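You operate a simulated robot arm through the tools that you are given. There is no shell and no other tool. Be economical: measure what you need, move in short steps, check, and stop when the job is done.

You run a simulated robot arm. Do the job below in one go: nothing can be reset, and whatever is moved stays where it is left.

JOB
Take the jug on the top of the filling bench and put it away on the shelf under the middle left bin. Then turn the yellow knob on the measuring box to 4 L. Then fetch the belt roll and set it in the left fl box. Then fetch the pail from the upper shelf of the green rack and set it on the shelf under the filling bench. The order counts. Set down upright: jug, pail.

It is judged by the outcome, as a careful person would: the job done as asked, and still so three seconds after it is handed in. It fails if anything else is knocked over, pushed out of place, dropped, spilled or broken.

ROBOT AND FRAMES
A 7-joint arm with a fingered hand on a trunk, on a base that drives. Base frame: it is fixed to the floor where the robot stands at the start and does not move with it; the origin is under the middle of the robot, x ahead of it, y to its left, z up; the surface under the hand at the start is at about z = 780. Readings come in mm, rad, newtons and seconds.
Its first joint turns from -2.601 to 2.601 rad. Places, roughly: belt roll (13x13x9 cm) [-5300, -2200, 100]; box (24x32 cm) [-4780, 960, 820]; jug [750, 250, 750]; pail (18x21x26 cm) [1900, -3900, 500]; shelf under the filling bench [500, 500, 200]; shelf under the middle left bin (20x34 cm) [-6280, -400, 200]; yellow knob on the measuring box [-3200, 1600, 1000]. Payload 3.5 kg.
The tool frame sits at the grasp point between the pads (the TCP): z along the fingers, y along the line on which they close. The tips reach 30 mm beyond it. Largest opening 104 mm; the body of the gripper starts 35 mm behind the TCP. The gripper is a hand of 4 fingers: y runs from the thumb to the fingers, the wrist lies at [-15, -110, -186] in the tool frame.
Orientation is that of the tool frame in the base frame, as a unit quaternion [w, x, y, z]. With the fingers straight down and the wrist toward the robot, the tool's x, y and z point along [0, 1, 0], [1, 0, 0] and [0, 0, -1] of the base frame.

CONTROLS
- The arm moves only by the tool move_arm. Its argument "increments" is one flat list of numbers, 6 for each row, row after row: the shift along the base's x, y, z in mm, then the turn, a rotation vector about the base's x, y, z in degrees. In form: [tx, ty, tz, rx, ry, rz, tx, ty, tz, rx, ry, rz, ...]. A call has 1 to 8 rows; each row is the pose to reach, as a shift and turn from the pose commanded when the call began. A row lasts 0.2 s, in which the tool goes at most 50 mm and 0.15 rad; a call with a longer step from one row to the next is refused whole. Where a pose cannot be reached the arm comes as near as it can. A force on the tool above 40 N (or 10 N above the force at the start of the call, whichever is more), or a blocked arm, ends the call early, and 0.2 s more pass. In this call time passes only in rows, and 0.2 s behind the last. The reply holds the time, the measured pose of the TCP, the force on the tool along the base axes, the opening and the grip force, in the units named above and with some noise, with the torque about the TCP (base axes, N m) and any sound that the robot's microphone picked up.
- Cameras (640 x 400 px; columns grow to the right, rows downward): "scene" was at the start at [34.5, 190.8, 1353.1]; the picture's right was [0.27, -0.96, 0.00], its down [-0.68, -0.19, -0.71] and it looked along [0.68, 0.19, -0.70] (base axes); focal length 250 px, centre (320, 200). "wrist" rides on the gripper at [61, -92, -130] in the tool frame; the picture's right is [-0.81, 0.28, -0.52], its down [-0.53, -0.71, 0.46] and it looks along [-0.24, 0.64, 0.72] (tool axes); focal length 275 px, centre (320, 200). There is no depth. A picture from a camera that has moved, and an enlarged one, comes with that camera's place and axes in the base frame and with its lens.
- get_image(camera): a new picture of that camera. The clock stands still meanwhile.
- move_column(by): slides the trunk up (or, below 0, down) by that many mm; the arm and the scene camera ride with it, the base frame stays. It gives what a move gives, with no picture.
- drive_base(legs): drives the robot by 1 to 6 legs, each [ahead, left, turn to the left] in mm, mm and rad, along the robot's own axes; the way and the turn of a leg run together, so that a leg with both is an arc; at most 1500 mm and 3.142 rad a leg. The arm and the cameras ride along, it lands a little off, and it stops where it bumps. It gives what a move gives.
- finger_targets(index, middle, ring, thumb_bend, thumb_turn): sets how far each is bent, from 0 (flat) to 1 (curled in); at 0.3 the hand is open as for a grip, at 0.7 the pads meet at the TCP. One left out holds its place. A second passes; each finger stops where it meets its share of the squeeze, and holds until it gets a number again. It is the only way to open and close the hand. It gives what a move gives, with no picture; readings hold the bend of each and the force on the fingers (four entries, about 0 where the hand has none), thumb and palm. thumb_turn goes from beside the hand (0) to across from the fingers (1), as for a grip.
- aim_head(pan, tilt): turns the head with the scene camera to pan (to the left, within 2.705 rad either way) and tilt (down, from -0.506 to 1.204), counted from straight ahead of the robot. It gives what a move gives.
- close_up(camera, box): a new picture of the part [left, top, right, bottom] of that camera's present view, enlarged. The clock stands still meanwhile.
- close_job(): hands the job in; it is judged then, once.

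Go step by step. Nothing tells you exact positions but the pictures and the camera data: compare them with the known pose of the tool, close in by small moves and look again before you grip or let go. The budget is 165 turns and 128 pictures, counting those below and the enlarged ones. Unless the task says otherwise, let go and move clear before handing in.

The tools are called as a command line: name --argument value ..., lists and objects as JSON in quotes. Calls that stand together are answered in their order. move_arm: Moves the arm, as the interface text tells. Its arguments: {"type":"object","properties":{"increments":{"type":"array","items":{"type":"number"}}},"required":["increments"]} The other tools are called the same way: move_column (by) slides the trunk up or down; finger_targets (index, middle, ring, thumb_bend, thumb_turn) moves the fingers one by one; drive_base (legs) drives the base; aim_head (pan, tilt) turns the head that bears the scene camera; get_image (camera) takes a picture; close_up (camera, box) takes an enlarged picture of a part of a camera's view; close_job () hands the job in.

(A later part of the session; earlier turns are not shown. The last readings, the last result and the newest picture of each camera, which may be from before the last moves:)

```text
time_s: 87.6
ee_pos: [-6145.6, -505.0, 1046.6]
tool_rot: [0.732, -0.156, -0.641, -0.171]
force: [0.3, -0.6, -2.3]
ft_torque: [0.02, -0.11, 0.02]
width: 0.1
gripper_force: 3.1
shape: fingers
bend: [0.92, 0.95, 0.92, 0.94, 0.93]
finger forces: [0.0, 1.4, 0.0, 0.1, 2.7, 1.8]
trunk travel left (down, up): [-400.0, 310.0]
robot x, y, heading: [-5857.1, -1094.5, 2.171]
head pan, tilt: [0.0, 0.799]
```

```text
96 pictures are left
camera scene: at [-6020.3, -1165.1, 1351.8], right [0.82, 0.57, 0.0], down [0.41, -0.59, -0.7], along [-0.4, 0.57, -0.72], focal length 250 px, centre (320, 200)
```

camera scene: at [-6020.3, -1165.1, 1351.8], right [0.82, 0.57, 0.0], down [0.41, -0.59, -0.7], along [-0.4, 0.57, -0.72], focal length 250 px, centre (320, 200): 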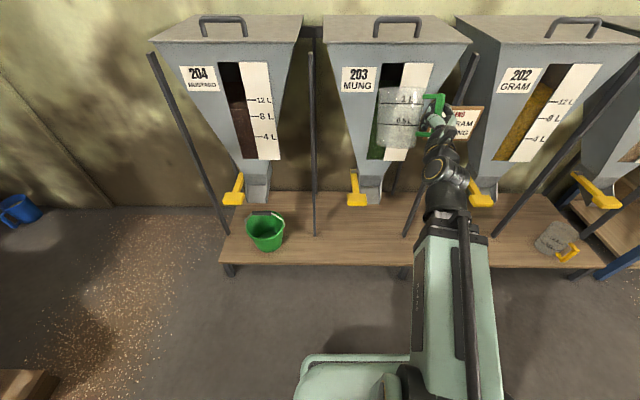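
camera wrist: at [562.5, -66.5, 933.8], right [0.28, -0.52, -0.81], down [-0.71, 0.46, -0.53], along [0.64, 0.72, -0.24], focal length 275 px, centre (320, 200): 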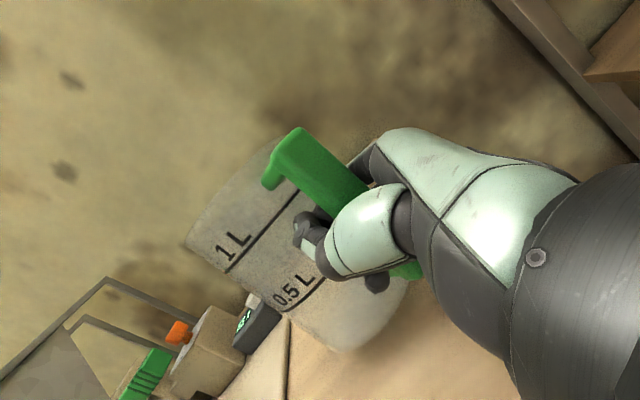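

I face hopper 203, the middle left; the shelf below it is free (the green bucket is under 204). I draw the jug back, then lower the trunk.

move_arm --increments '[10, -18, 0, 0, 0, -5, 28, -42, 0, 0, 0, -10, 50, -75, 0, 0, 0, -15, 70, -105, 0, 0, 0, -15, 85, -124, 0, 0, 0, -15]'

move_column --by -400

get_image --camera "scene"

```text
time_s: 88.8
ee_pos: [-6129.4, -507.8, 1082.4]
tool_rot: [0.703, -0.239, -0.615, -0.265]
force: [-0.3, -0.2, -1.3]
ft_torque: [-0.01, -0.04, 0.0]
width: 0.2
gripper_force: 3.5
shape: fingers
bend: [0.92, 0.95, 0.92, 0.94, 0.93]
finger forces: [0.0, 1.7, 0.1, 0.0, 2.7, 2.1]
out of reach, approached as far as the arm can: row 1, 2, 3, 4, 5
trunk travel left (down, up): [-400.0, 310.0]
robot x, y, heading: [-5859.1, -1097.9, 2.176]
head pan, tilt: [0.0, 0.799]
```

```text
time_s: 92.7
ee_pos: [-6130.0, -509.2, 681.8]
tool_rot: [0.703, -0.239, -0.615, -0.266]
force: [-0.3, -1.2, -2.1]
ft_torque: [0.02, -0.08, 0.03]
width: 0.0
gripper_force: 3.8
shape: fingers
bend: [0.92, 0.95, 0.92, 0.94, 0.93]
finger forces: [0.0, 1.9, 0.1, 0.1, 2.7, 2.1]
trunk travel left (down, up): [0.0, 710.0]
robot x, y, heading: [-5861.7, -1096.8, 2.173]
head pan, tilt: [0.0, 0.799]
```

```text
95 pictures are left
camera scene: at [-6020.2, -1165.1, 951.8], right [0.82, 0.57, 0.0], down [0.41, -0.59, -0.7], along [-0.39, 0.57, -0.72], focal length 250 px, centre (320, 200)
```

scene: 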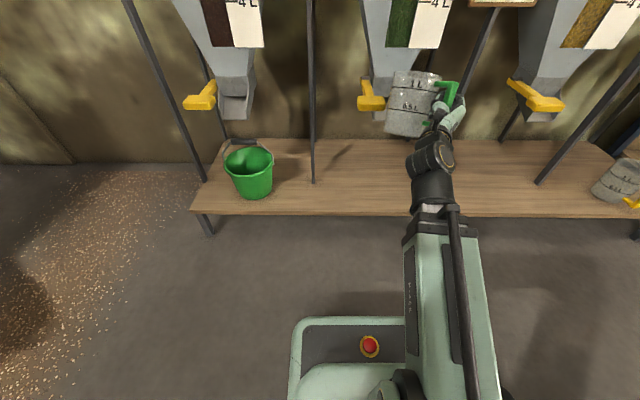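

The arm cannot fold further, so I back the base off 150 mm, then lower the hand in front of the shelf.

drive_base --legs '[[-150, 0, 0]]'

move_arm --increments '[0, 0, -45, 0, 0, 0, 0, 0, -90, 0, 0, 0, 0, 0, -135, 0, 0, 0, 0, 0, -180, 0, 0, 0, 0, 0, -225, 0, 0, 0, 0, 0, -260, 0, 0, 0]'

get_image --camera "scene"

get_image --camera "wrist"

```text
time_s: 94.0
ee_pos: [-6045.4, -630.2, 683.0]
tool_rot: [0.703, -0.238, -0.616, -0.264]
force: [0.6, 0.6, -2.8]
ft_torque: [0.02, -0.06, -0.01]
width: 0.0
gripper_force: 3.1
shape: fingers
bend: [0.92, 0.95, 0.92, 0.94, 0.93]
finger forces: [0.0, 1.9, 0.0, 0.0, 2.8, 2.0]
trunk travel left (down, up): [0.0, 710.0]
robot x, y, heading: [-5776.5, -1218.1, 2.175]
head pan, tilt: [0.0, 0.799]
```

```text
time_s: 95.4
ee_pos: [-6048.2, -605.5, 546.0]
tool_rot: [0.68, -0.261, -0.645, -0.231]
force: [0.3, 0.6, -1.5]
ft_torque: [0.0, -0.07, -0.01]
width: 0.0
gripper_force: 3.1
shape: fingers
bend: [0.92, 0.95, 0.92, 0.94, 0.93]
finger forces: [0.0, 1.7, 0.0, 0.0, 2.9, 1.8]
out of reach, approached as far as the arm can: row 1, 2, 3, 4, 5, 6
trunk travel left (down, up): [0.0, 710.0]
robot x, y, heading: [-5776.6, -1218.5, 2.175]
head pan, tilt: [0.0, 0.799]
```

```text
94 pictures are left
camera scene: at [-5935.5, -1288.3, 951.8], right [0.82, 0.57, 0.0], down [0.41, -0.59, -0.7], along [-0.4, 0.57, -0.72], focal length 250 px, centre (320, 200)
```

scene: 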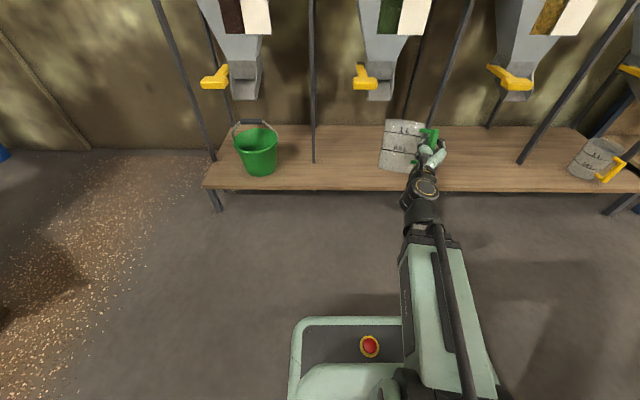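

```text
93 pictures are left
camera wrist: at [-6008.7, -759.9, 606.9], right [0.52, -0.15, -0.84], down [-0.84, -0.25, -0.48], along [-0.14, 0.96, -0.26], focal length 275 px, centre (320, 200)
```

wrist: 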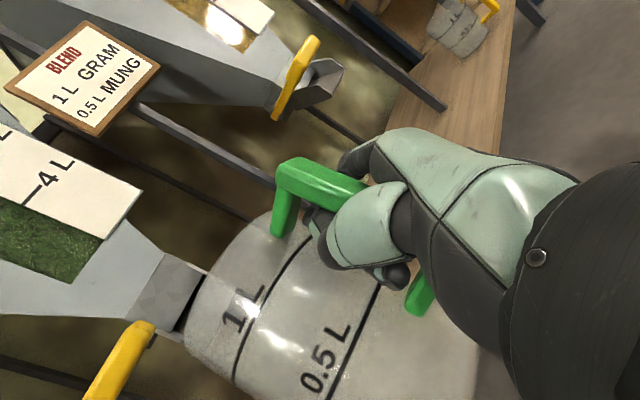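

The posture is limited close in, so I reach outward along the facing direction instead, staying low under the spouts.

move_arm --increments '[-22, 32, 0, 0, 0, 0, -45, 64, 0, 0, 0, 0, -68, 98, 0, 0, 0, 0]'

```text
time_s: 96.2
ee_pos: [-6117.8, -504.7, 546.4]
tool_rot: [0.678, -0.261, -0.648, -0.229]
force: [0.0, -0.6, -1.8]
ft_torque: [0.05, -0.05, -0.04]
width: 0.2
gripper_force: 3.4
shape: fingers
bend: [0.92, 0.95, 0.92, 0.94, 0.93]
finger forces: [0.0, 1.9, 0.0, 0.0, 2.8, 1.9]
trunk travel left (down, up): [0.0, 710.0]
robot x, y, heading: [-5780.0, -1224.8, 2.177]
head pan, tilt: [0.0, 0.799]
```

The arm tracks well here. I continue out and down to just above the shelf, pitching the hand up to level the jug.

move_arm --increments '[-10, 7, -40, 1.6, 1.8, 0, -25, 16, -80, 3.2, 3.6, 0, -45, 30, -110, 4.8, 5.4, 0, -70, 47, -130, 6.4, 7.2, 0, -95, 63, -146, 7.8, 9.1, 0]'

get_image --camera "scene"

get_image --camera "wrist"

```text
time_s: 97.4
ee_pos: [-6171.6, -431.6, 537.8]
tool_rot: [0.698, -0.269, -0.636, -0.193]
force: [10.0, -9.1, -15.7]
ft_torque: [0.15, -1.94, 1.28]
width: 0.1
gripper_force: 29.9
shape: fingers
bend: [0.89, 0.95, 0.92, 0.91, 0.94]
finger forces: [0.0, 2.9, 0.0, 0.0, 17.4, 39.4]
out of reach, approached as far as the arm can: row 1, 2, 3, 4, 5
trunk travel left (down, up): [0.0, 710.0]
robot x, y, heading: [-5777.6, -1221.6, 2.17]
head pan, tilt: [0.0, 0.799]
```

```text
92 pictures are left
camera scene: at [-5935.7, -1287.8, 951.5], right [0.82, 0.57, 0.0], down [0.41, -0.59, -0.7], along [-0.39, 0.57, -0.72], focal length 250 px, centre (320, 200)
```

scene: 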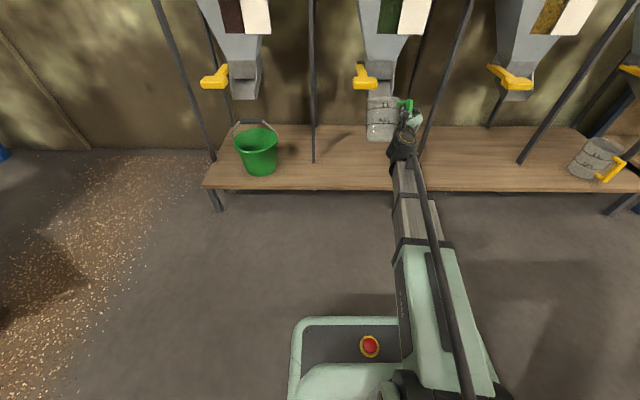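

```text
91 pictures are left
camera wrist: at [-6119.3, -581.5, 603.3], right [0.48, -0.17, -0.86], down [-0.86, -0.31, -0.41], along [-0.2, 0.94, -0.29], focal length 275 px, centre (320, 200)
```

wrist: 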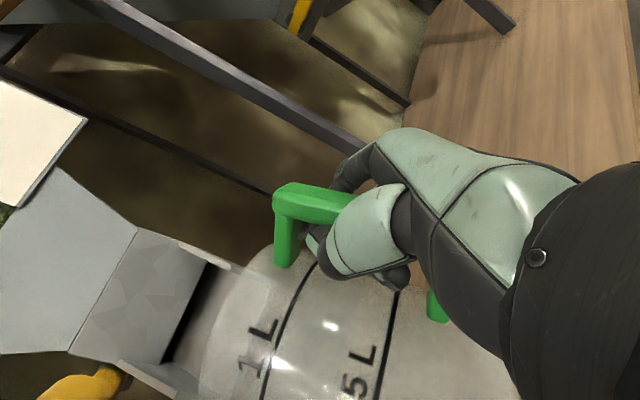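

The jug touched the hopper spout and this wrist posture cannot go lower. I back the hand out and turn it to point left, the posture that worked at the bench.

move_arm --increments '[25, -36, 0, 0, 0, 0, 50, -72, 0, 0, 0, 8, 75, -108, 0, 0, 0, 16, 95, -140, 0, 0, 0, 24, 110, -160, 0, 0, 0, 32, 120, -175, 0, 0, 0, 40, 125, -181, 0, 0, 0, 48, 125, -181, 0, 0, 0, 56]'

get_image --camera "scene"

```text
time_s: 99.2
ee_pos: [-6042.5, -611.4, 537.6]
tool_rot: [0.707, 0.06, -0.686, 0.158]
force: [0.4, 0.8, 0.4]
ft_torque: [0.06, -0.05, 0.0]
width: 0.5
gripper_force: 4.4
shape: fingers
bend: [0.92, 0.95, 0.92, 0.94, 0.93]
finger forces: [0.0, 2.4, 0.0, 0.1, 4.2, 1.6]
out of reach, approached as far as the arm can: row 2, 3
trunk travel left (down, up): [0.0, 710.0]
robot x, y, heading: [-5778.2, -1218.7, 2.171]
head pan, tilt: [0.0, 0.799]
```

```text
90 pictures are left
camera scene: at [-5935.5, -1288.4, 951.8], right [0.82, 0.57, 0.0], down [0.41, -0.59, -0.7], along [-0.4, 0.57, -0.72], focal length 250 px, centre (320, 200)
```

scene: 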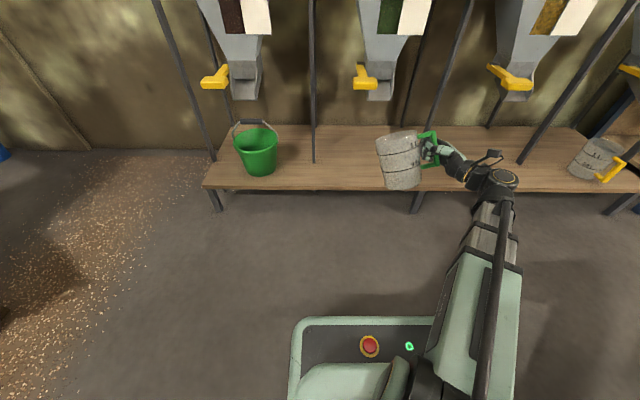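

The hand points left again, as wanted. I lower it in front of the shelf to test the reach.

move_arm --increments '[0, 0, -40, 0, 0, 0, 0, 0, -80, 0, 0, 0, 0, 0, -120, 0, 0, 0, 0, 0, -150, 0, 0, 0, 0, 0, -170, 0, 0, 0]'

get_image --camera "scene"

get_image --camera "wrist"

```text
time_s: 100.4
ee_pos: [-6041.7, -611.7, 366.8]
tool_rot: [0.707, 0.06, -0.687, 0.157]
force: [1.5, -0.3, -0.1]
ft_torque: [0.03, -0.01, 0.0]
width: 0.6
gripper_force: 4.1
shape: fingers
bend: [0.92, 0.95, 0.92, 0.94, 0.93]
finger forces: [0.1, 2.4, 0.1, 0.0, 4.2, 1.8]
trunk travel left (down, up): [0.0, 710.0]
robot x, y, heading: [-5775.0, -1218.7, 2.172]
head pan, tilt: [0.0, 0.799]
```

```text
89 pictures are left
camera scene: at [-5935.5, -1288.3, 951.8], right [0.82, 0.57, 0.0], down [0.41, -0.59, -0.7], along [-0.4, 0.57, -0.72], focal length 250 px, centre (320, 200)
```

scene: 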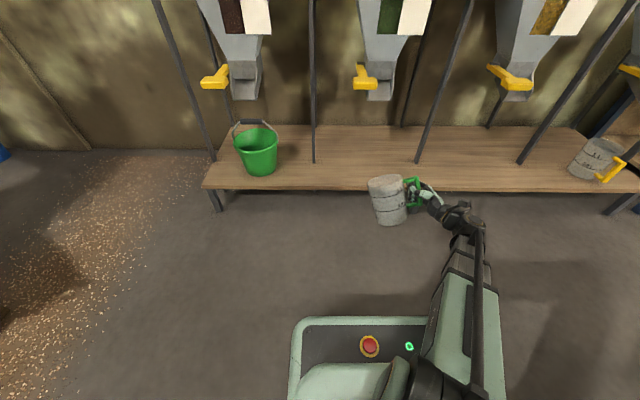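

```text
88 pictures are left
camera wrist: at [-5891.9, -650.7, 432.7], right [0.4, 0.3, -0.86], down [-0.22, -0.88, -0.41], along [-0.89, 0.36, -0.29], focal length 275 px, centre (320, 200)
```

wrist: 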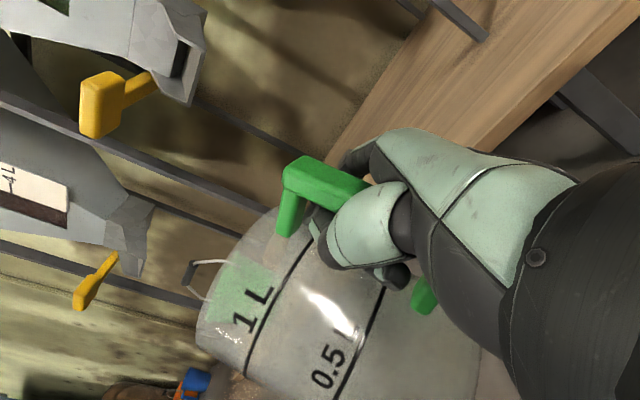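

The low posture works and the jug hangs nearly level. I measure the shelf edge more exactly.

close_up --camera "scene" --box '[180, 140, 340, 240]'

close_up --camera "scene" --box '[300, 140, 460, 240]'

```text
4.00 times, centred on (260, 190) of scene
camera zoom: at [-5935.5, -1288.3, 951.8], right [0.82, 0.57, 0.0], down [0.41, -0.59, -0.7], along [-0.4, 0.57, -0.72], focal length 999 px, centre (560, 240)
```

zoom: 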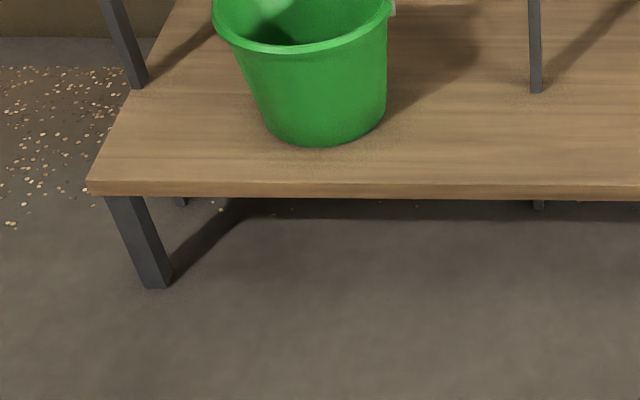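

```text
4.00 times, centred on (380, 190) of scene
camera zoom: at [-5935.5, -1288.3, 951.8], right [0.82, 0.57, 0.0], down [0.41, -0.59, -0.7], along [-0.4, 0.57, -0.72], focal length 999 px, centre (80, 240)
```

zoom: 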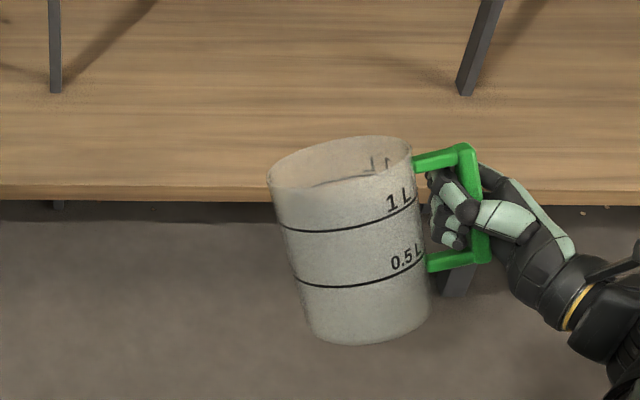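

Shelf top is near z=188 with its edge about 860 mm ahead; the jug bottom is 60 mm above it. I drive forward to bring the jug in over the shelf.

drive_base --legs '[[200, 10, 0], [118, 7, 0]]'

get_image --camera "scene"

```text
time_s: 102.9
ee_pos: [-6237.7, -358.4, 367.2]
tool_rot: [0.707, 0.06, -0.687, 0.156]
force: [-0.3, -0.3, -0.1]
ft_torque: [0.09, -0.07, -0.01]
width: 0.4
gripper_force: 4.2
shape: fingers
bend: [0.92, 0.95, 0.92, 0.94, 0.93]
finger forces: [0.0, 2.3, 0.0, 0.0, 4.1, 2.0]
trunk travel left (down, up): [0.0, 710.0]
robot x, y, heading: [-5971.5, -967.3, 2.176]
head pan, tilt: [0.0, 0.799]
```

```text
85 pictures are left
camera scene: at [-6131.1, -1034.4, 951.8], right [0.82, 0.57, 0.0], down [0.41, -0.59, -0.7], along [-0.4, 0.57, -0.72], focal length 250 px, centre (320, 200)
```

scene: 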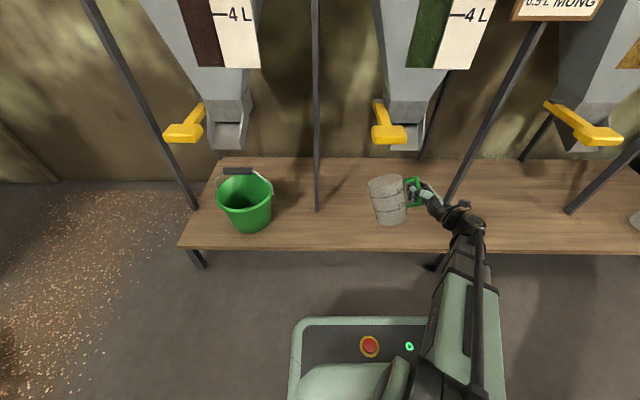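

The jug is over the shelf between the posts. I lower it gently until it rests.

move_arm --increments '[0, 0, -20, 0, 0, 0, 0, 0, -40, 0, 0, 0, 0, 0, -55, 0, 0, 0, 0, 0, -65, 0, 0, 0]'

close_up --camera "scene" --box '[300, 140, 460, 240]'

```text
time_s: 103.9
ee_pos: [-6238.9, -357.5, 300.2]
tool_rot: [0.707, 0.06, -0.687, 0.157]
force: [1.0, 0.4, 0.6]
ft_torque: [0.02, 0.03, -0.03]
width: 0.4
gripper_force: 0.5
shape: fingers
bend: [0.92, 0.95, 0.92, 0.94, 0.93]
finger forces: [0.0, 0.0, 0.8, 0.1, 0.8, 0.4]
trunk travel left (down, up): [0.0, 710.0]
robot x, y, heading: [-5974.9, -966.7, 2.176]
head pan, tilt: [0.0, 0.799]
```

```text
4.00 times, centred on (380, 190) of scene
camera zoom: at [-6131.1, -1034.5, 951.8], right [0.82, 0.57, 0.0], down [0.41, -0.59, -0.7], along [-0.4, 0.57, -0.72], focal length 999 px, centre (80, 240)
```

zoom: 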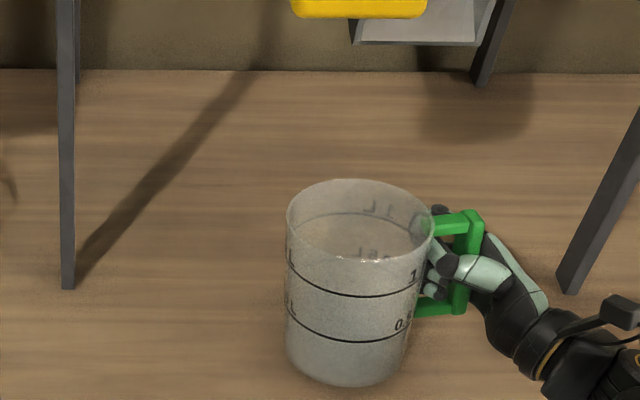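

The jug stands upright on the shelf and the load is off the hand. I open the fingers in stages.

finger_targets --index 0.7 --middle 0.7 --ring 0.7 --thumb_bend 0.6

finger_targets --index 0.3 --middle 0.3 --ring 0.3 --thumb_bend 0.3

close_up --camera "scene" --box '[300, 140, 460, 240]'

```text
time_s: 104.9
ee_pos: [-6238.3, -358.0, 301.2]
tool_rot: [0.707, 0.061, -0.687, 0.157]
force: [0.1, 0.1, 0.7]
ft_torque: [0.02, 0.02, -0.04]
width: 13.9
gripper_force: 0.4
shape: fingers
bend: [0.7, 0.7, 0.7, 0.6, 0.97]
finger forces: [0.3, 0.0, 0.0, 0.1, 0.4, 0.0]
trunk travel left (down, up): [0.0, 710.0]
robot x, y, heading: [-5971.2, -965.0, 2.175]
head pan, tilt: [0.0, 0.799]
```

```text
time_s: 105.9
ee_pos: [-6237.9, -357.6, 302.2]
tool_rot: [0.707, 0.06, -0.687, 0.157]
force: [-0.5, 0.7, 0.1]
ft_torque: [-0.02, -0.03, 0.03]
width: 102.6
gripper_force: 0.1
shape: fingers
bend: [0.3, 0.3, 0.3, 0.3, 0.98]
finger forces: [0.0, 0.1, 0.0, 0.1, 0.0, 0.0]
trunk travel left (down, up): [0.0, 710.0]
robot x, y, heading: [-5972.4, -968.2, 2.177]
head pan, tilt: [0.0, 0.799]
```

```text
4.00 times, centred on (380, 190) of scene
camera zoom: at [-6131.1, -1034.5, 951.8], right [0.82, 0.57, 0.0], down [0.41, -0.59, -0.7], along [-0.4, 0.57, -0.72], focal length 999 px, centre (80, 240)
```

zoom: 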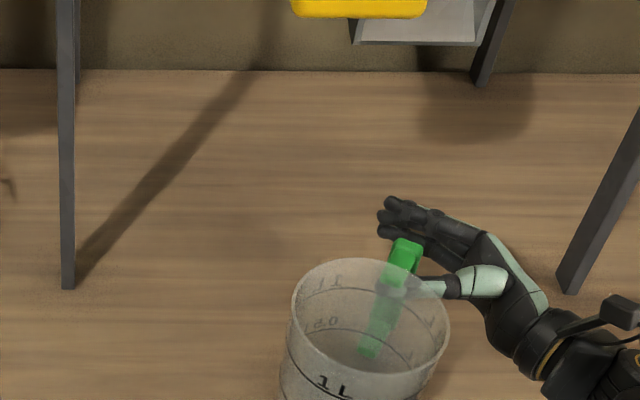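

The thumb swung the jug around toward me as it opened. I look at where it stands now.

close_up --camera "scene" --box '[280, 180, 480, 305]'

get_image --camera "wrist"

```text
3.20 times, centred on (380, 242) of scene
camera zoom: at [-6131.1, -1034.5, 951.8], right [0.82, 0.57, 0.0], down [0.41, -0.59, -0.7], along [-0.4, 0.57, -0.72], focal length 799 px, centre (128, 64)
```

zoom: 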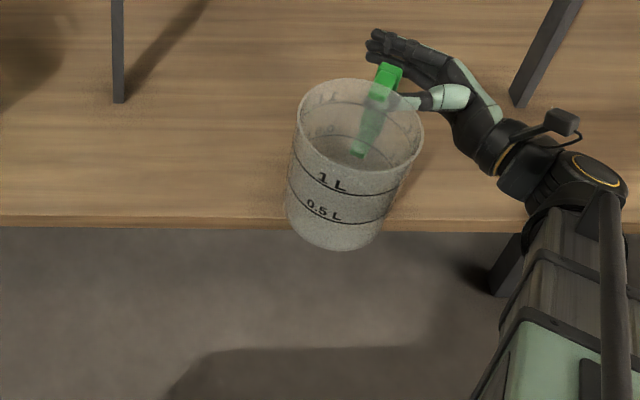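

```text
81 pictures are left
camera wrist: at [-6087.4, -397.1, 367.8], right [0.4, 0.3, -0.86], down [-0.22, -0.88, -0.41], along [-0.89, 0.36, -0.29], focal length 275 px, centre (320, 200)
```

wrist: 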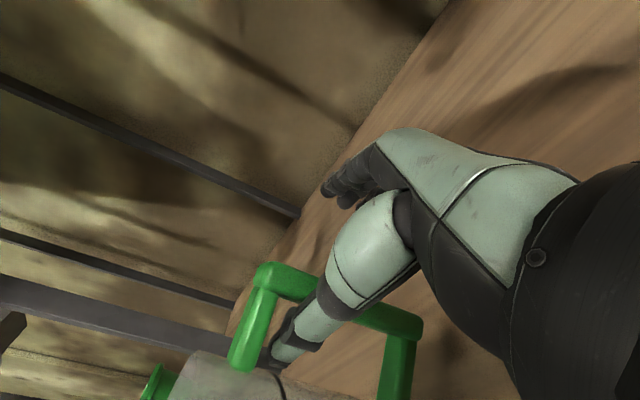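

The thumb sits inside the handle and pushed the jug to the shelf edge; the bar now lies between thumb and fingers. I close on it again, which draws the jug back in.

finger_targets --index 0.66 --middle 0.66 --ring 0.66 --thumb_bend 0.45

close_up --camera "scene" --box '[280, 180, 480, 305]'

```text
time_s: 106.9
ee_pos: [-6237.6, -357.3, 302.1]
tool_rot: [0.707, 0.06, -0.687, 0.157]
force: [-0.5, -0.2, 0.4]
ft_torque: [0.01, -0.02, 0.02]
width: 38.3
gripper_force: 0.0
shape: fingers
bend: [0.66, 0.66, 0.66, 0.45, 0.98]
finger forces: [0.0, 0.0, 0.1, 0.0, 0.1, 0.1]
trunk travel left (down, up): [0.0, 710.0]
robot x, y, heading: [-5972.7, -967.9, 2.173]
head pan, tilt: [0.0, 0.799]
```

```text
3.20 times, centred on (380, 242) of scene
camera zoom: at [-6131.1, -1034.5, 951.8], right [0.82, 0.57, 0.0], down [0.41, -0.59, -0.7], along [-0.4, 0.57, -0.72], focal length 799 px, centre (128, 64)
```

zoom: 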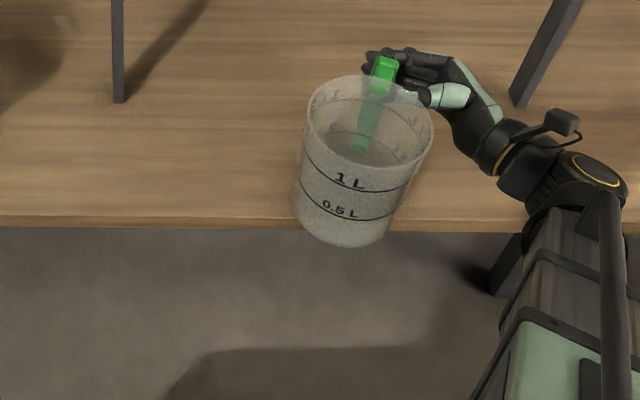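

The bar is loosely enclosed; I close fully on it.

finger_targets --index 0.72 --middle 0.72 --ring 0.72 --thumb_bend 0.75

close_up --camera "scene" --box '[280, 180, 480, 305]'

get_image --camera "wrist"

```text
time_s: 107.9
ee_pos: [-6238.2, -357.6, 302.0]
tool_rot: [0.707, 0.06, -0.687, 0.157]
force: [-1.0, 0.8, -1.2]
ft_torque: [0.15, 0.07, -0.04]
width: 10.7
gripper_force: 11.1
shape: fingers
bend: [0.71, 0.71, 0.71, 0.65, 0.97]
finger forces: [4.7, 3.7, 2.6, 0.0, 11.0, 0.0]
trunk travel left (down, up): [0.0, 710.0]
robot x, y, heading: [-5973.6, -967.4, 2.175]
head pan, tilt: [0.0, 0.799]
```

```text
3.20 times, centred on (380, 242) of scene
camera zoom: at [-6131.1, -1034.4, 951.8], right [0.82, 0.57, 0.0], down [0.41, -0.59, -0.7], along [-0.4, 0.57, -0.72], focal length 799 px, centre (128, 64)
```

zoom: 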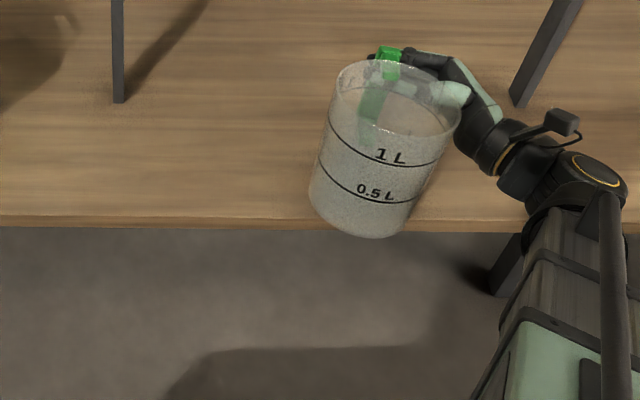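

```text
78 pictures are left
camera wrist: at [-6087.4, -397.1, 367.7], right [0.4, 0.3, -0.86], down [-0.22, -0.88, -0.41], along [-0.89, 0.36, -0.29], focal length 275 px, centre (320, 200)
```

wrist: 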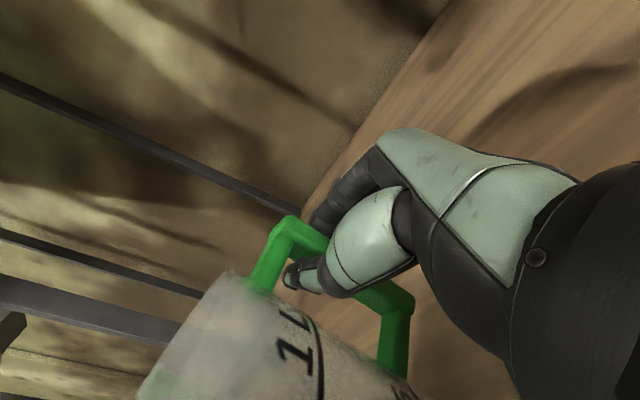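

Now the bar is firmly held between thumb and fingers. I lift a little, carry the jug inward from the edge, and set it down.

move_arm --increments '[0, 0, 12, 0, 0, 0, 0, 0, 22, 0, 0, 0, -27, 10, 22, 0, 0, 0, -54, 20, 22, 0, 0, 0, -81, 29, 22, 0, 0, 0]'

close_up --camera "scene" --box '[280, 140, 480, 265]'

```text
time_s: 109.1
ee_pos: [-6319.5, -327.7, 323.7]
tool_rot: [0.707, 0.06, -0.687, 0.157]
force: [0.7, 0.2, -1.9]
ft_torque: [0.14, 0.01, 0.03]
width: 10.6
gripper_force: 11.1
shape: fingers
bend: [0.71, 0.71, 0.71, 0.65, 0.97]
finger forces: [4.7, 3.7, 2.6, 0.0, 10.8, 0.0]
trunk travel left (down, up): [0.0, 710.0]
robot x, y, heading: [-5974.3, -964.7, 2.175]
head pan, tilt: [0.0, 0.799]
```

```text
3.20 times, centred on (380, 202) of scene
camera zoom: at [-6131.1, -1034.4, 951.8], right [0.82, 0.57, 0.0], down [0.41, -0.59, -0.7], along [-0.4, 0.57, -0.72], focal length 799 px, centre (128, 192)
```

zoom: 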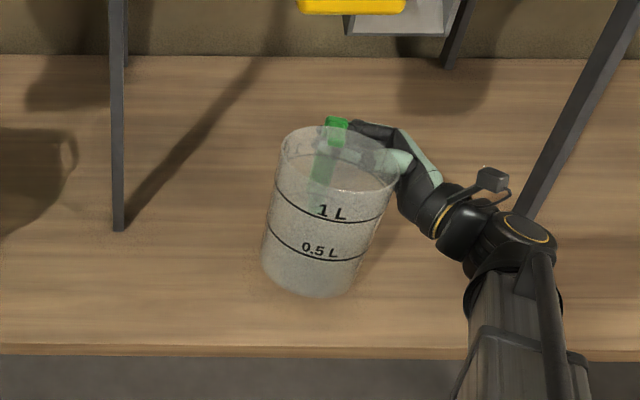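

It hangs level and rigid. I lower until contact.

move_arm --increments '[0, 0, -12, 0, 0, 0, 0, 0, -22, 0, 0, 0, 0, 0, -28, 0, 0, 0, 0, 0, -33, 0, 0, 0]'

close_up --camera "scene" --box '[280, 140, 480, 265]'

```text
time_s: 110.1
ee_pos: [-6319.3, -328.1, 290.8]
tool_rot: [0.707, 0.06, -0.687, 0.157]
force: [0.5, 0.3, -0.7]
ft_torque: [0.11, 0.05, -0.04]
width: 10.7
gripper_force: 11.2
shape: fingers
bend: [0.71, 0.71, 0.71, 0.65, 0.97]
finger forces: [5.1, 3.5, 1.9, 0.0, 10.6, 0.0]
trunk travel left (down, up): [0.0, 710.0]
robot x, y, heading: [-5973.5, -966.8, 2.177]
head pan, tilt: [0.0, 0.799]
```

```text
3.20 times, centred on (380, 202) of scene
camera zoom: at [-6131.1, -1034.5, 951.8], right [0.82, 0.57, 0.0], down [0.41, -0.59, -0.7], along [-0.4, 0.57, -0.72], focal length 799 px, centre (128, 192)
```

zoom: 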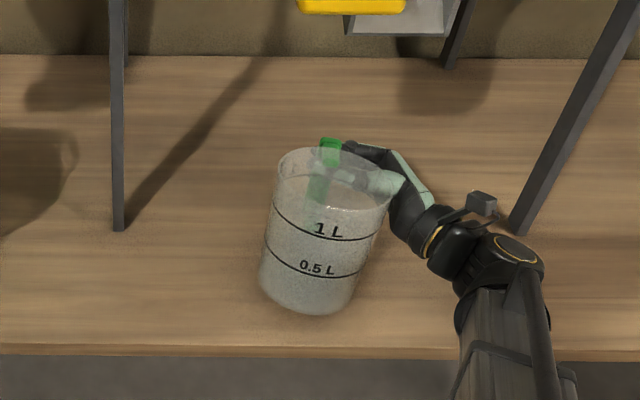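

Contact has begun. A few more millimetres.

move_arm --increments '[0, 0, -3, 0, 0, 0, 0, 0, -6, 0, 0, 0]'

```text
time_s: 110.7
ee_pos: [-6319.8, -327.7, 285.2]
tool_rot: [0.707, 0.06, -0.687, 0.157]
force: [-0.2, 0.7, 0.4]
ft_torque: [0.08, 0.01, -0.03]
width: 10.5
gripper_force: 9.8
shape: fingers
bend: [0.71, 0.71, 0.71, 0.66, 0.96]
finger forces: [6.0, 2.9, 1.3, 0.1, 10.1, 0.0]
trunk travel left (down, up): [0.0, 710.0]
robot x, y, heading: [-5969.6, -971.0, 2.176]
head pan, tilt: [0.0, 0.799]
```

The jug's weight is on the shelf. I open only the fingers, keeping the thumb still inside the handle.

finger_targets --index 0.4 --middle 0.4 --ring 0.4 --thumb_bend 0.65

close_up --camera "scene" --box '[280, 140, 480, 265]'

get_image --camera "wrist"

```text
time_s: 111.7
ee_pos: [-6320.3, -329.0, 285.8]
tool_rot: [0.707, 0.06, -0.687, 0.157]
force: [-0.5, 0.8, -0.1]
ft_torque: [0.02, 0.03, 0.0]
width: 46.3
gripper_force: 0.0
shape: fingers
bend: [0.4, 0.4, 0.4, 0.65, 0.97]
finger forces: [0.0, 0.0, 0.1, 0.0, 0.2, 0.1]
trunk travel left (down, up): [0.0, 710.0]
robot x, y, heading: [-5972.6, -967.7, 2.173]
head pan, tilt: [0.0, 0.799]
```

```text
3.20 times, centred on (380, 202) of scene
camera zoom: at [-6131.1, -1034.5, 951.8], right [0.82, 0.57, 0.0], down [0.41, -0.59, -0.7], along [-0.4, 0.57, -0.72], focal length 799 px, centre (128, 192)
```

zoom: 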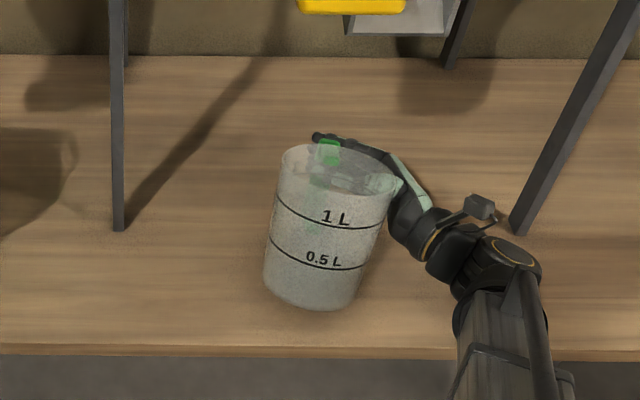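

```text
74 pictures are left
camera wrist: at [-6169.5, -367.4, 351.1], right [0.4, 0.3, -0.86], down [-0.22, -0.88, -0.41], along [-0.89, 0.36, -0.29], focal length 275 px, centre (320, 200)
```

wrist: 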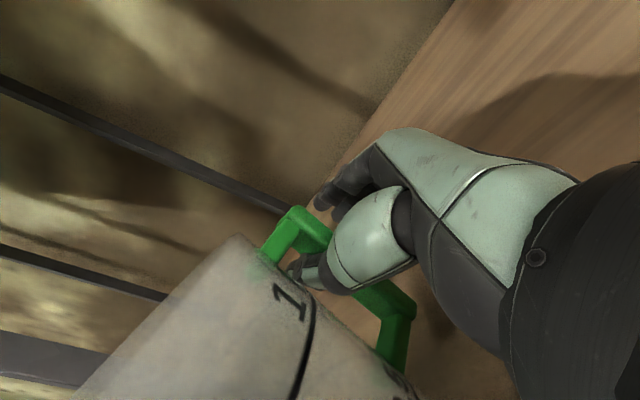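

I ease the thumb slightly off the bar, then draw the hand out to the right along its own axis.

finger_targets --thumb_bend 0.6

move_arm --increments '[11, 2, 0, 0, 0, 0, 21, 5, 0, 0, 0, 0]'

close_up --camera "scene" --box '[280, 140, 480, 265]'

```text
time_s: 112.7
ee_pos: [-6319.9, -329.2, 285.9]
tool_rot: [0.708, 0.059, -0.686, 0.157]
force: [0.7, 0.6, 0.3]
ft_torque: [0.02, 0.0, 0.01]
width: 52.5
gripper_force: 0.2
shape: fingers
bend: [0.4, 0.4, 0.4, 0.6, 0.97]
finger forces: [0.1, 0.0, 0.0, 0.0, 0.2, 0.0]
trunk travel left (down, up): [0.0, 710.0]
robot x, y, heading: [-5972.6, -966.0, 2.181]
head pan, tilt: [0.0, 0.799]
```

```text
time_s: 113.3
ee_pos: [-6297.5, -324.4, 285.9]
tool_rot: [0.707, 0.06, -0.687, 0.157]
force: [0.8, -0.2, 0.2]
ft_torque: [0.0, -0.01, 0.0]
width: 52.4
gripper_force: 0.1
shape: fingers
bend: [0.4, 0.4, 0.4, 0.6, 0.97]
finger forces: [0.1, 0.1, 0.0, 0.0, 0.2, 0.0]
trunk travel left (down, up): [0.0, 710.0]
robot x, y, heading: [-5970.9, -966.6, 2.173]
head pan, tilt: [0.0, 0.799]
```

```text
3.20 times, centred on (380, 202) of scene
camera zoom: at [-6131.1, -1034.5, 951.8], right [0.82, 0.57, 0.0], down [0.41, -0.59, -0.7], along [-0.4, 0.57, -0.72], focal length 799 px, centre (128, 192)
```

zoom: 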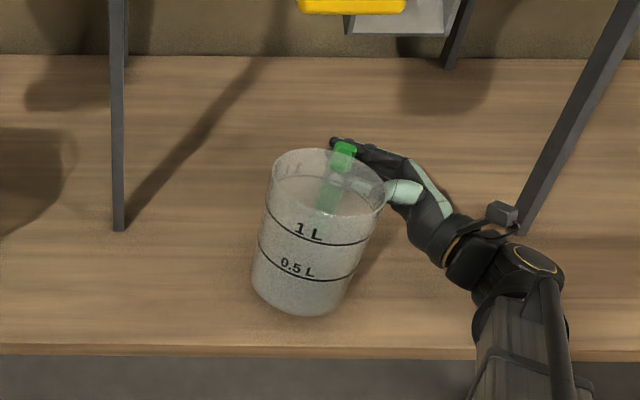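

The jug pivoted slightly with the thumb. I check the wrist view before going on.

close_up --camera "wrist" --box '[200, 140, 456, 300]'

```text
2.50 times, centred on (328, 220) of wrist
camera zoom: at [-6147.7, -363.4, 351.0], right [0.4, 0.3, -0.86], down [-0.22, -0.88, -0.41], along [-0.89, 0.36, -0.29], focal length 688 px, centre (300, 150)
```

zoom: 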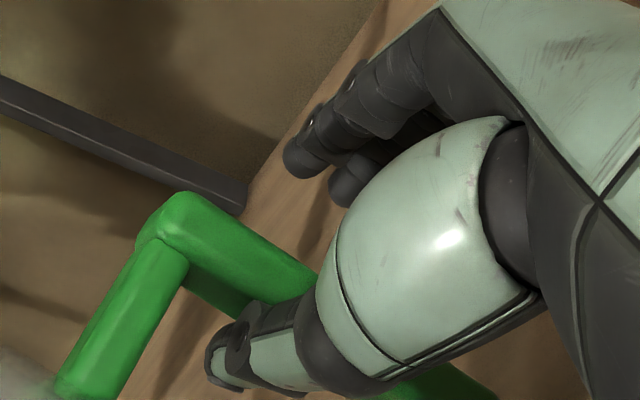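

The thumb needs to slide some 40 mm further right to leave the handle; I draw it out slowly with a slight bias away from the bar.

move_arm --increments '[3, -4, 0, 0, 0, 0, 13, 0, 0, 0, 0, 0, 23, 4, 0, 0, 0, 0, 33, 8, 0, 0, 0, 0, 46, 13, 0, 0, 0, 0]'

close_up --camera "scene" --box '[280, 140, 480, 265]'

```text
time_s: 114.5
ee_pos: [-6252.7, -310.1, 284.7]
tool_rot: [0.707, 0.06, -0.687, 0.157]
force: [0.2, -0.2, -0.6]
ft_torque: [0.02, 0.05, 0.02]
width: 52.6
gripper_force: 0.6
shape: fingers
bend: [0.4, 0.4, 0.4, 0.6, 0.97]
finger forces: [0.1, 0.0, 0.0, 0.1, 0.2, 0.0]
trunk travel left (down, up): [0.0, 710.0]
robot x, y, heading: [-5973.6, -965.2, 2.171]
head pan, tilt: [0.0, 0.799]
```

```text
3.20 times, centred on (380, 202) of scene
camera zoom: at [-6131.1, -1034.5, 951.8], right [0.82, 0.57, 0.0], down [0.41, -0.59, -0.7], along [-0.4, 0.57, -0.72], focal length 799 px, centre (128, 192)
```

zoom: 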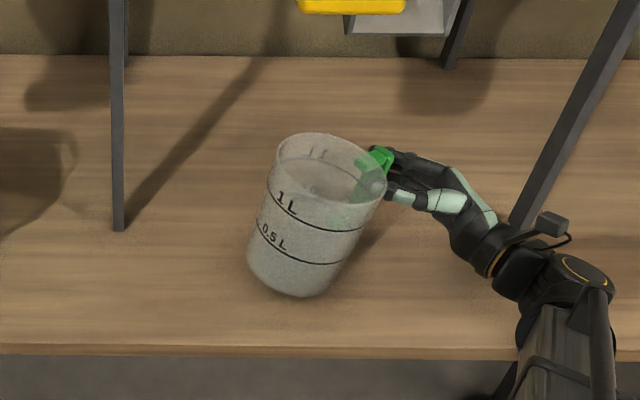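

close_up --camera "wrist" --box '[160, 140, 416, 300]'

```text
2.50 times, centred on (288, 220) of wrist
camera zoom: at [-6101.8, -349.2, 350.7], right [0.4, 0.3, -0.86], down [-0.22, -0.88, -0.41], along [-0.89, 0.36, -0.29], focal length 688 px, centre (400, 150)
```

zoom: 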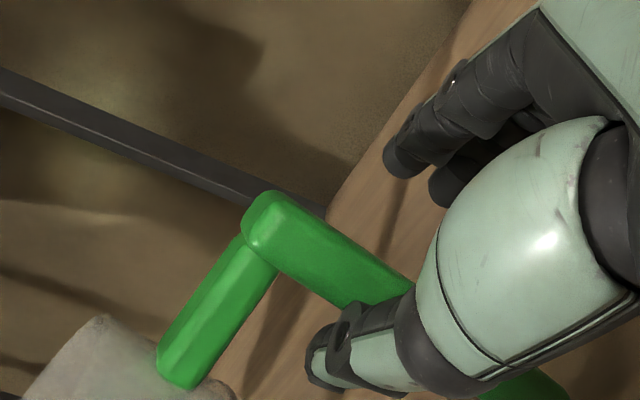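

The thumb tip is now just beside the bar on the near side. I open the thumb a little to free it and look.

finger_targets --thumb_bend 0.5

close_up --camera "scene" --box '[330, 160, 430, 222]'

```text
time_s: 115.5
ee_pos: [-6253.1, -308.8, 284.7]
tool_rot: [0.707, 0.059, -0.687, 0.157]
force: [0.7, -0.3, 0.0]
ft_torque: [-0.01, 0.0, 0.01]
width: 64.4
gripper_force: 0.0
shape: fingers
bend: [0.4, 0.4, 0.4, 0.5, 0.97]
finger forces: [0.1, 0.0, 0.0, 0.1, 0.0, 0.0]
trunk travel left (down, up): [0.0, 710.0]
robot x, y, heading: [-5973.6, -962.2, 2.177]
head pan, tilt: [0.0, 0.799]
```

```text
6.40 times, centred on (380, 191) of scene
camera zoom: at [-6131.1, -1034.5, 951.8], right [0.82, 0.57, 0.0], down [0.41, -0.59, -0.7], along [-0.4, 0.57, -0.72], focal length 1598 px, centre (-64, 258)
```

zoom: 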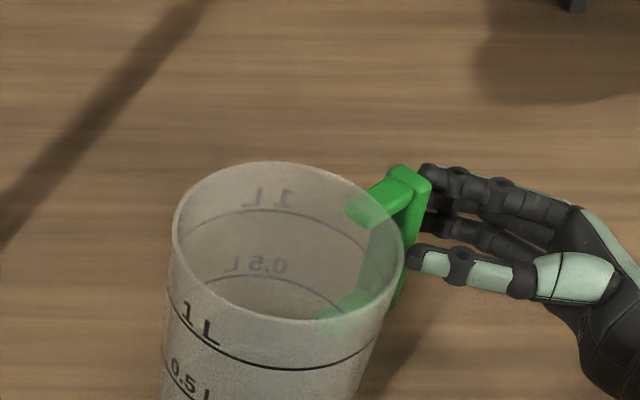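

The hand is free of the handle. I slip it 25 mm right, then back away from the shelf.

move_arm --increments '[12, 5, 0, 0, 0, 0, 26, 10, 0, 0, 0, 0, 44, 0, 0, 0, 0, 0, 66, -30, 0, 0, 0, 0, 90, -65, 0, 0, 0, 0, 112, -98, 0, 0, 0, 0, 130, -125, 0, 0, 0, 0]'

close_up --camera "scene" --box '[260, 120, 500, 270]'

```text
time_s: 117.1
ee_pos: [-6123.4, -434.7, 283.6]
tool_rot: [0.707, 0.06, -0.687, 0.157]
force: [0.8, -1.0, -0.2]
ft_torque: [-0.02, -0.01, -0.02]
width: 64.9
gripper_force: 0.1
shape: fingers
bend: [0.4, 0.4, 0.4, 0.5, 0.97]
finger forces: [0.1, 0.0, 0.1, 0.0, 0.0, 0.0]
trunk travel left (down, up): [0.0, 710.0]
robot x, y, heading: [-5975.2, -967.2, 2.174]
head pan, tilt: [0.0, 0.799]
```

```text
2.67 times, centred on (380, 195) of scene
camera zoom: at [-6131.1, -1034.5, 951.8], right [0.82, 0.57, 0.0], down [0.41, -0.59, -0.7], along [-0.4, 0.57, -0.72], focal length 666 px, centre (160, 213)
```

zoom: 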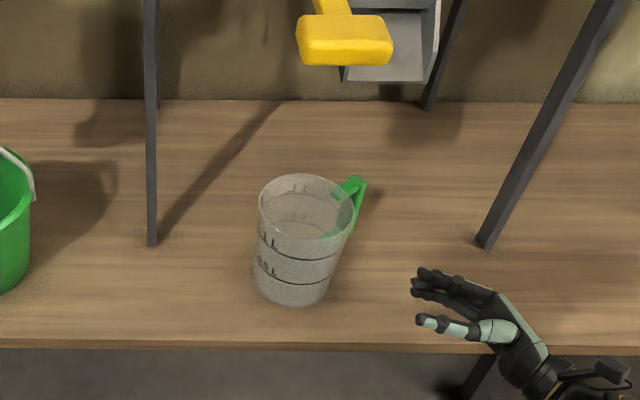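

The jug stands upright on the shelf under hopper 203. I back off, raise the trunk and hand for travel, and head for the measuring box.

drive_base --legs '[[-220, 0, 0]]'

move_column --by 400

move_arm --increments '[0, 0, 45, 0, 0, 0, 0, 0, 90, 0, 0, 0, 0, 0, 135, 0, 0, 0, 0, 0, 180, 0, 0, 0, 0, 0, 225, 0, 0, 0, 0, 0, 270, 0, 0, 0, 0, 0, 315, 0, 0, 0, 0, 0, 360, 0, 0, 0]'

drive_base --legs '[[0, 0, 1.42], [-350, -120, 0], [-350, -60, 0], [-150, -90, 0], [-500, -170, 0]]'

```text
time_s: 118.8
ee_pos: [-5999.6, -616.1, 285.0]
tool_rot: [0.706, 0.06, -0.687, 0.158]
force: [0.2, -0.9, 0.0]
ft_torque: [0.0, -0.01, -0.03]
width: 64.8
gripper_force: 0.1
shape: fingers
bend: [0.4, 0.4, 0.4, 0.5, 0.97]
finger forces: [0.1, 0.0, 0.0, 0.0, 0.0, 0.0]
trunk travel left (down, up): [0.0, 710.0]
robot x, y, heading: [-5845.9, -1146.4, 2.179]
head pan, tilt: [0.0, 0.799]
```

```text
time_s: 122.6
ee_pos: [-6000.5, -615.2, 684.0]
tool_rot: [0.707, 0.062, -0.687, 0.157]
force: [-0.1, -0.4, -0.9]
ft_torque: [0.01, -0.01, -0.01]
width: 64.6
gripper_force: 0.1
shape: fingers
bend: [0.4, 0.4, 0.4, 0.5, 0.97]
finger forces: [0.1, 0.1, 0.0, 0.1, 0.1, 0.0]
trunk travel left (down, up): [-400.0, 310.0]
robot x, y, heading: [-5845.6, -1149.6, 2.178]
head pan, tilt: [0.0, 0.799]
```

```text
time_s: 124.4
ee_pos: [-6002.2, -612.1, 1044.5]
tool_rot: [0.707, 0.061, -0.686, 0.159]
force: [0.1, 0.5, -0.3]
ft_torque: [0.03, -0.02, 0.0]
width: 64.6
gripper_force: 0.0
shape: fingers
bend: [0.4, 0.4, 0.4, 0.5, 0.97]
finger forces: [0.0, 0.1, 0.0, 0.1, 0.1, 0.0]
trunk travel left (down, up): [-400.0, 310.0]
robot x, y, heading: [-5845.5, -1146.4, 2.177]
head pan, tilt: [0.0, 0.799]
```

```text
time_s: 135.9
ee_pos: [-5389.2, -225.0, 1044.8]
tool_rot: [0.429, 0.497, -0.478, 0.583]
force: [-0.8, -0.6, 0.6]
ft_torque: [0.01, 0.01, 0.0]
width: 64.8
gripper_force: 0.0
shape: fingers
bend: [0.4, 0.4, 0.4, 0.5, 0.97]
finger forces: [0.0, 0.0, 0.0, 0.0, 0.0, 0.0]
trunk travel left (down, up): [-400.0, 310.0]
robot x, y, heading: [-4834.1, -143.4, -2.674]
head pan, tilt: [0.0, 0.799]
```

The way back is clear so far; I continue through the corridor to the measuring box and look toward it.

drive_base --legs '[[-860, -167, 0], [-1000, 30, 0], [-350, 30, 0]]'

aim_head --pan -1.5 --tilt 0.4

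get_image --camera "scene"

```text
time_s: 147.2
ee_pos: [-3461.2, 867.4, 1046.2]
tool_rot: [0.431, 0.496, -0.48, 0.581]
force: [-0.2, 0.0, 0.1]
ft_torque: [0.0, 0.02, 0.02]
width: 64.7
gripper_force: 0.1
shape: fingers
bend: [0.4, 0.4, 0.4, 0.5, 0.97]
finger forces: [0.0, 0.0, 0.0, 0.1, 0.0, 0.0]
trunk travel left (down, up): [-400.0, 310.0]
robot x, y, heading: [-2909.0, 945.4, -2.681]
head pan, tilt: [0.0, 0.799]
```

```text
time_s: 148.8
ee_pos: [-3461.5, 865.9, 1044.4]
tool_rot: [0.431, 0.496, -0.48, 0.581]
force: [0.3, -0.1, 0.7]
ft_torque: [-0.01, -0.02, -0.02]
width: 64.9
gripper_force: 0.2
shape: fingers
bend: [0.4, 0.4, 0.4, 0.5, 0.97]
finger forces: [0.1, 0.0, 0.0, 0.1, 0.0, 0.0]
trunk travel left (down, up): [-400.0, 310.0]
robot x, y, heading: [-2910.5, 938.4, -2.678]
head pan, tilt: [-1.499, 0.4]
```

```text
67 pictures are left
camera scene: at [-2841.7, 889.8, 1386.9], right [0.86, 0.51, 0.0], down [0.2, -0.34, -0.92], along [-0.47, 0.79, -0.39], focal length 250 px, centre (320, 200)
```

scene: 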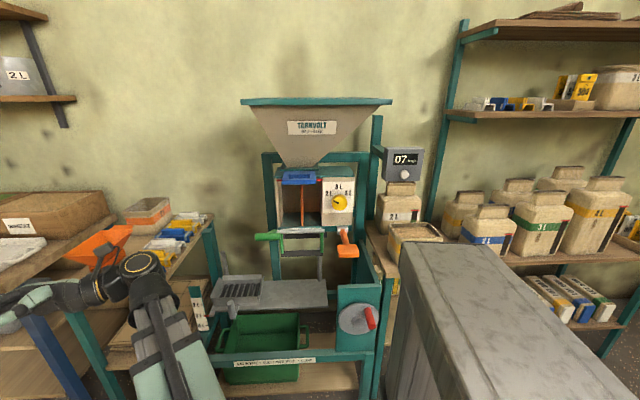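

I see the measuring box with its yellow knob and 2 L / 3 L / 4 L marks. I look closer.

close_up --camera "scene" --box '[260, 155, 380, 230]'

drive_base --legs '[[0, 0, -1.45]]'

aim_head --pan 0.0 --tilt 0.5

get_image --camera "scene"

```text
5.33 times, centred on (320, 192) of scene
camera zoom: at [-2841.7, 889.8, 1386.9], right [0.86, 0.51, 0.0], down [0.2, -0.34, -0.92], along [-0.47, 0.79, -0.39], focal length 1332 px, centre (320, 240)
```

zoom: 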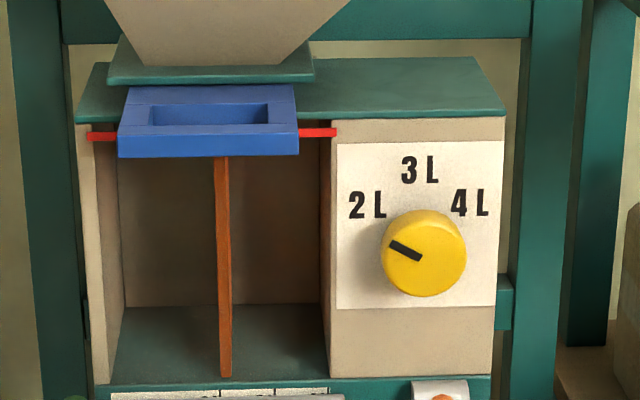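

```text
time_s: 152.8
ee_pos: [-3043.0, 1482.6, 1045.4]
tool_rot: [0.71, 0.047, -0.688, 0.143]
force: [-0.3, 0.6, 0.5]
ft_torque: [0.0, 0.02, 0.0]
width: 64.7
gripper_force: 0.0
shape: fingers
bend: [0.4, 0.4, 0.4, 0.5, 0.97]
finger forces: [0.0, 0.0, 0.0, 0.0, 0.0, 0.1]
trunk travel left (down, up): [-400.0, 310.0]
robot x, y, heading: [-2914.2, 943.9, 2.134]
head pan, tilt: [-1.499, 0.4]
```

```text
time_s: 154.4
ee_pos: [-3043.7, 1483.4, 1044.8]
tool_rot: [0.71, 0.047, -0.688, 0.143]
force: [0.0, -0.1, -0.8]
ft_torque: [-0.03, 0.01, 0.02]
width: 64.9
gripper_force: 0.0
shape: fingers
bend: [0.4, 0.4, 0.4, 0.5, 0.97]
finger forces: [0.0, 0.0, 0.1, 0.1, 0.0, 0.0]
trunk travel left (down, up): [-400.0, 310.0]
robot x, y, heading: [-2911.7, 941.6, 2.132]
head pan, tilt: [0.0, 0.499]
```

```text
65 pictures are left
camera scene: at [-3078.9, 890.5, 1377.7], right [0.85, 0.53, 0.0], down [0.25, -0.41, -0.88], along [-0.47, 0.74, -0.48], focal length 250 px, centre (320, 200)
```

scene: 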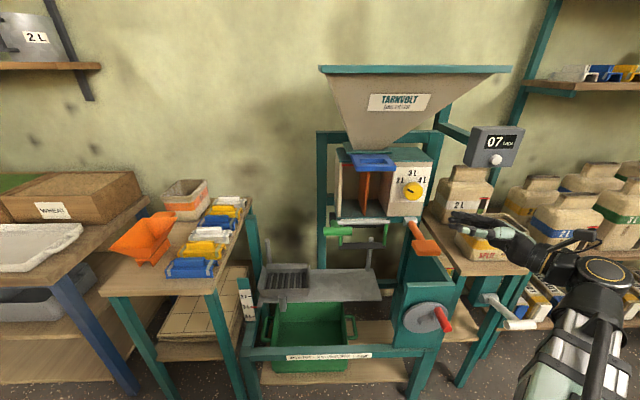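

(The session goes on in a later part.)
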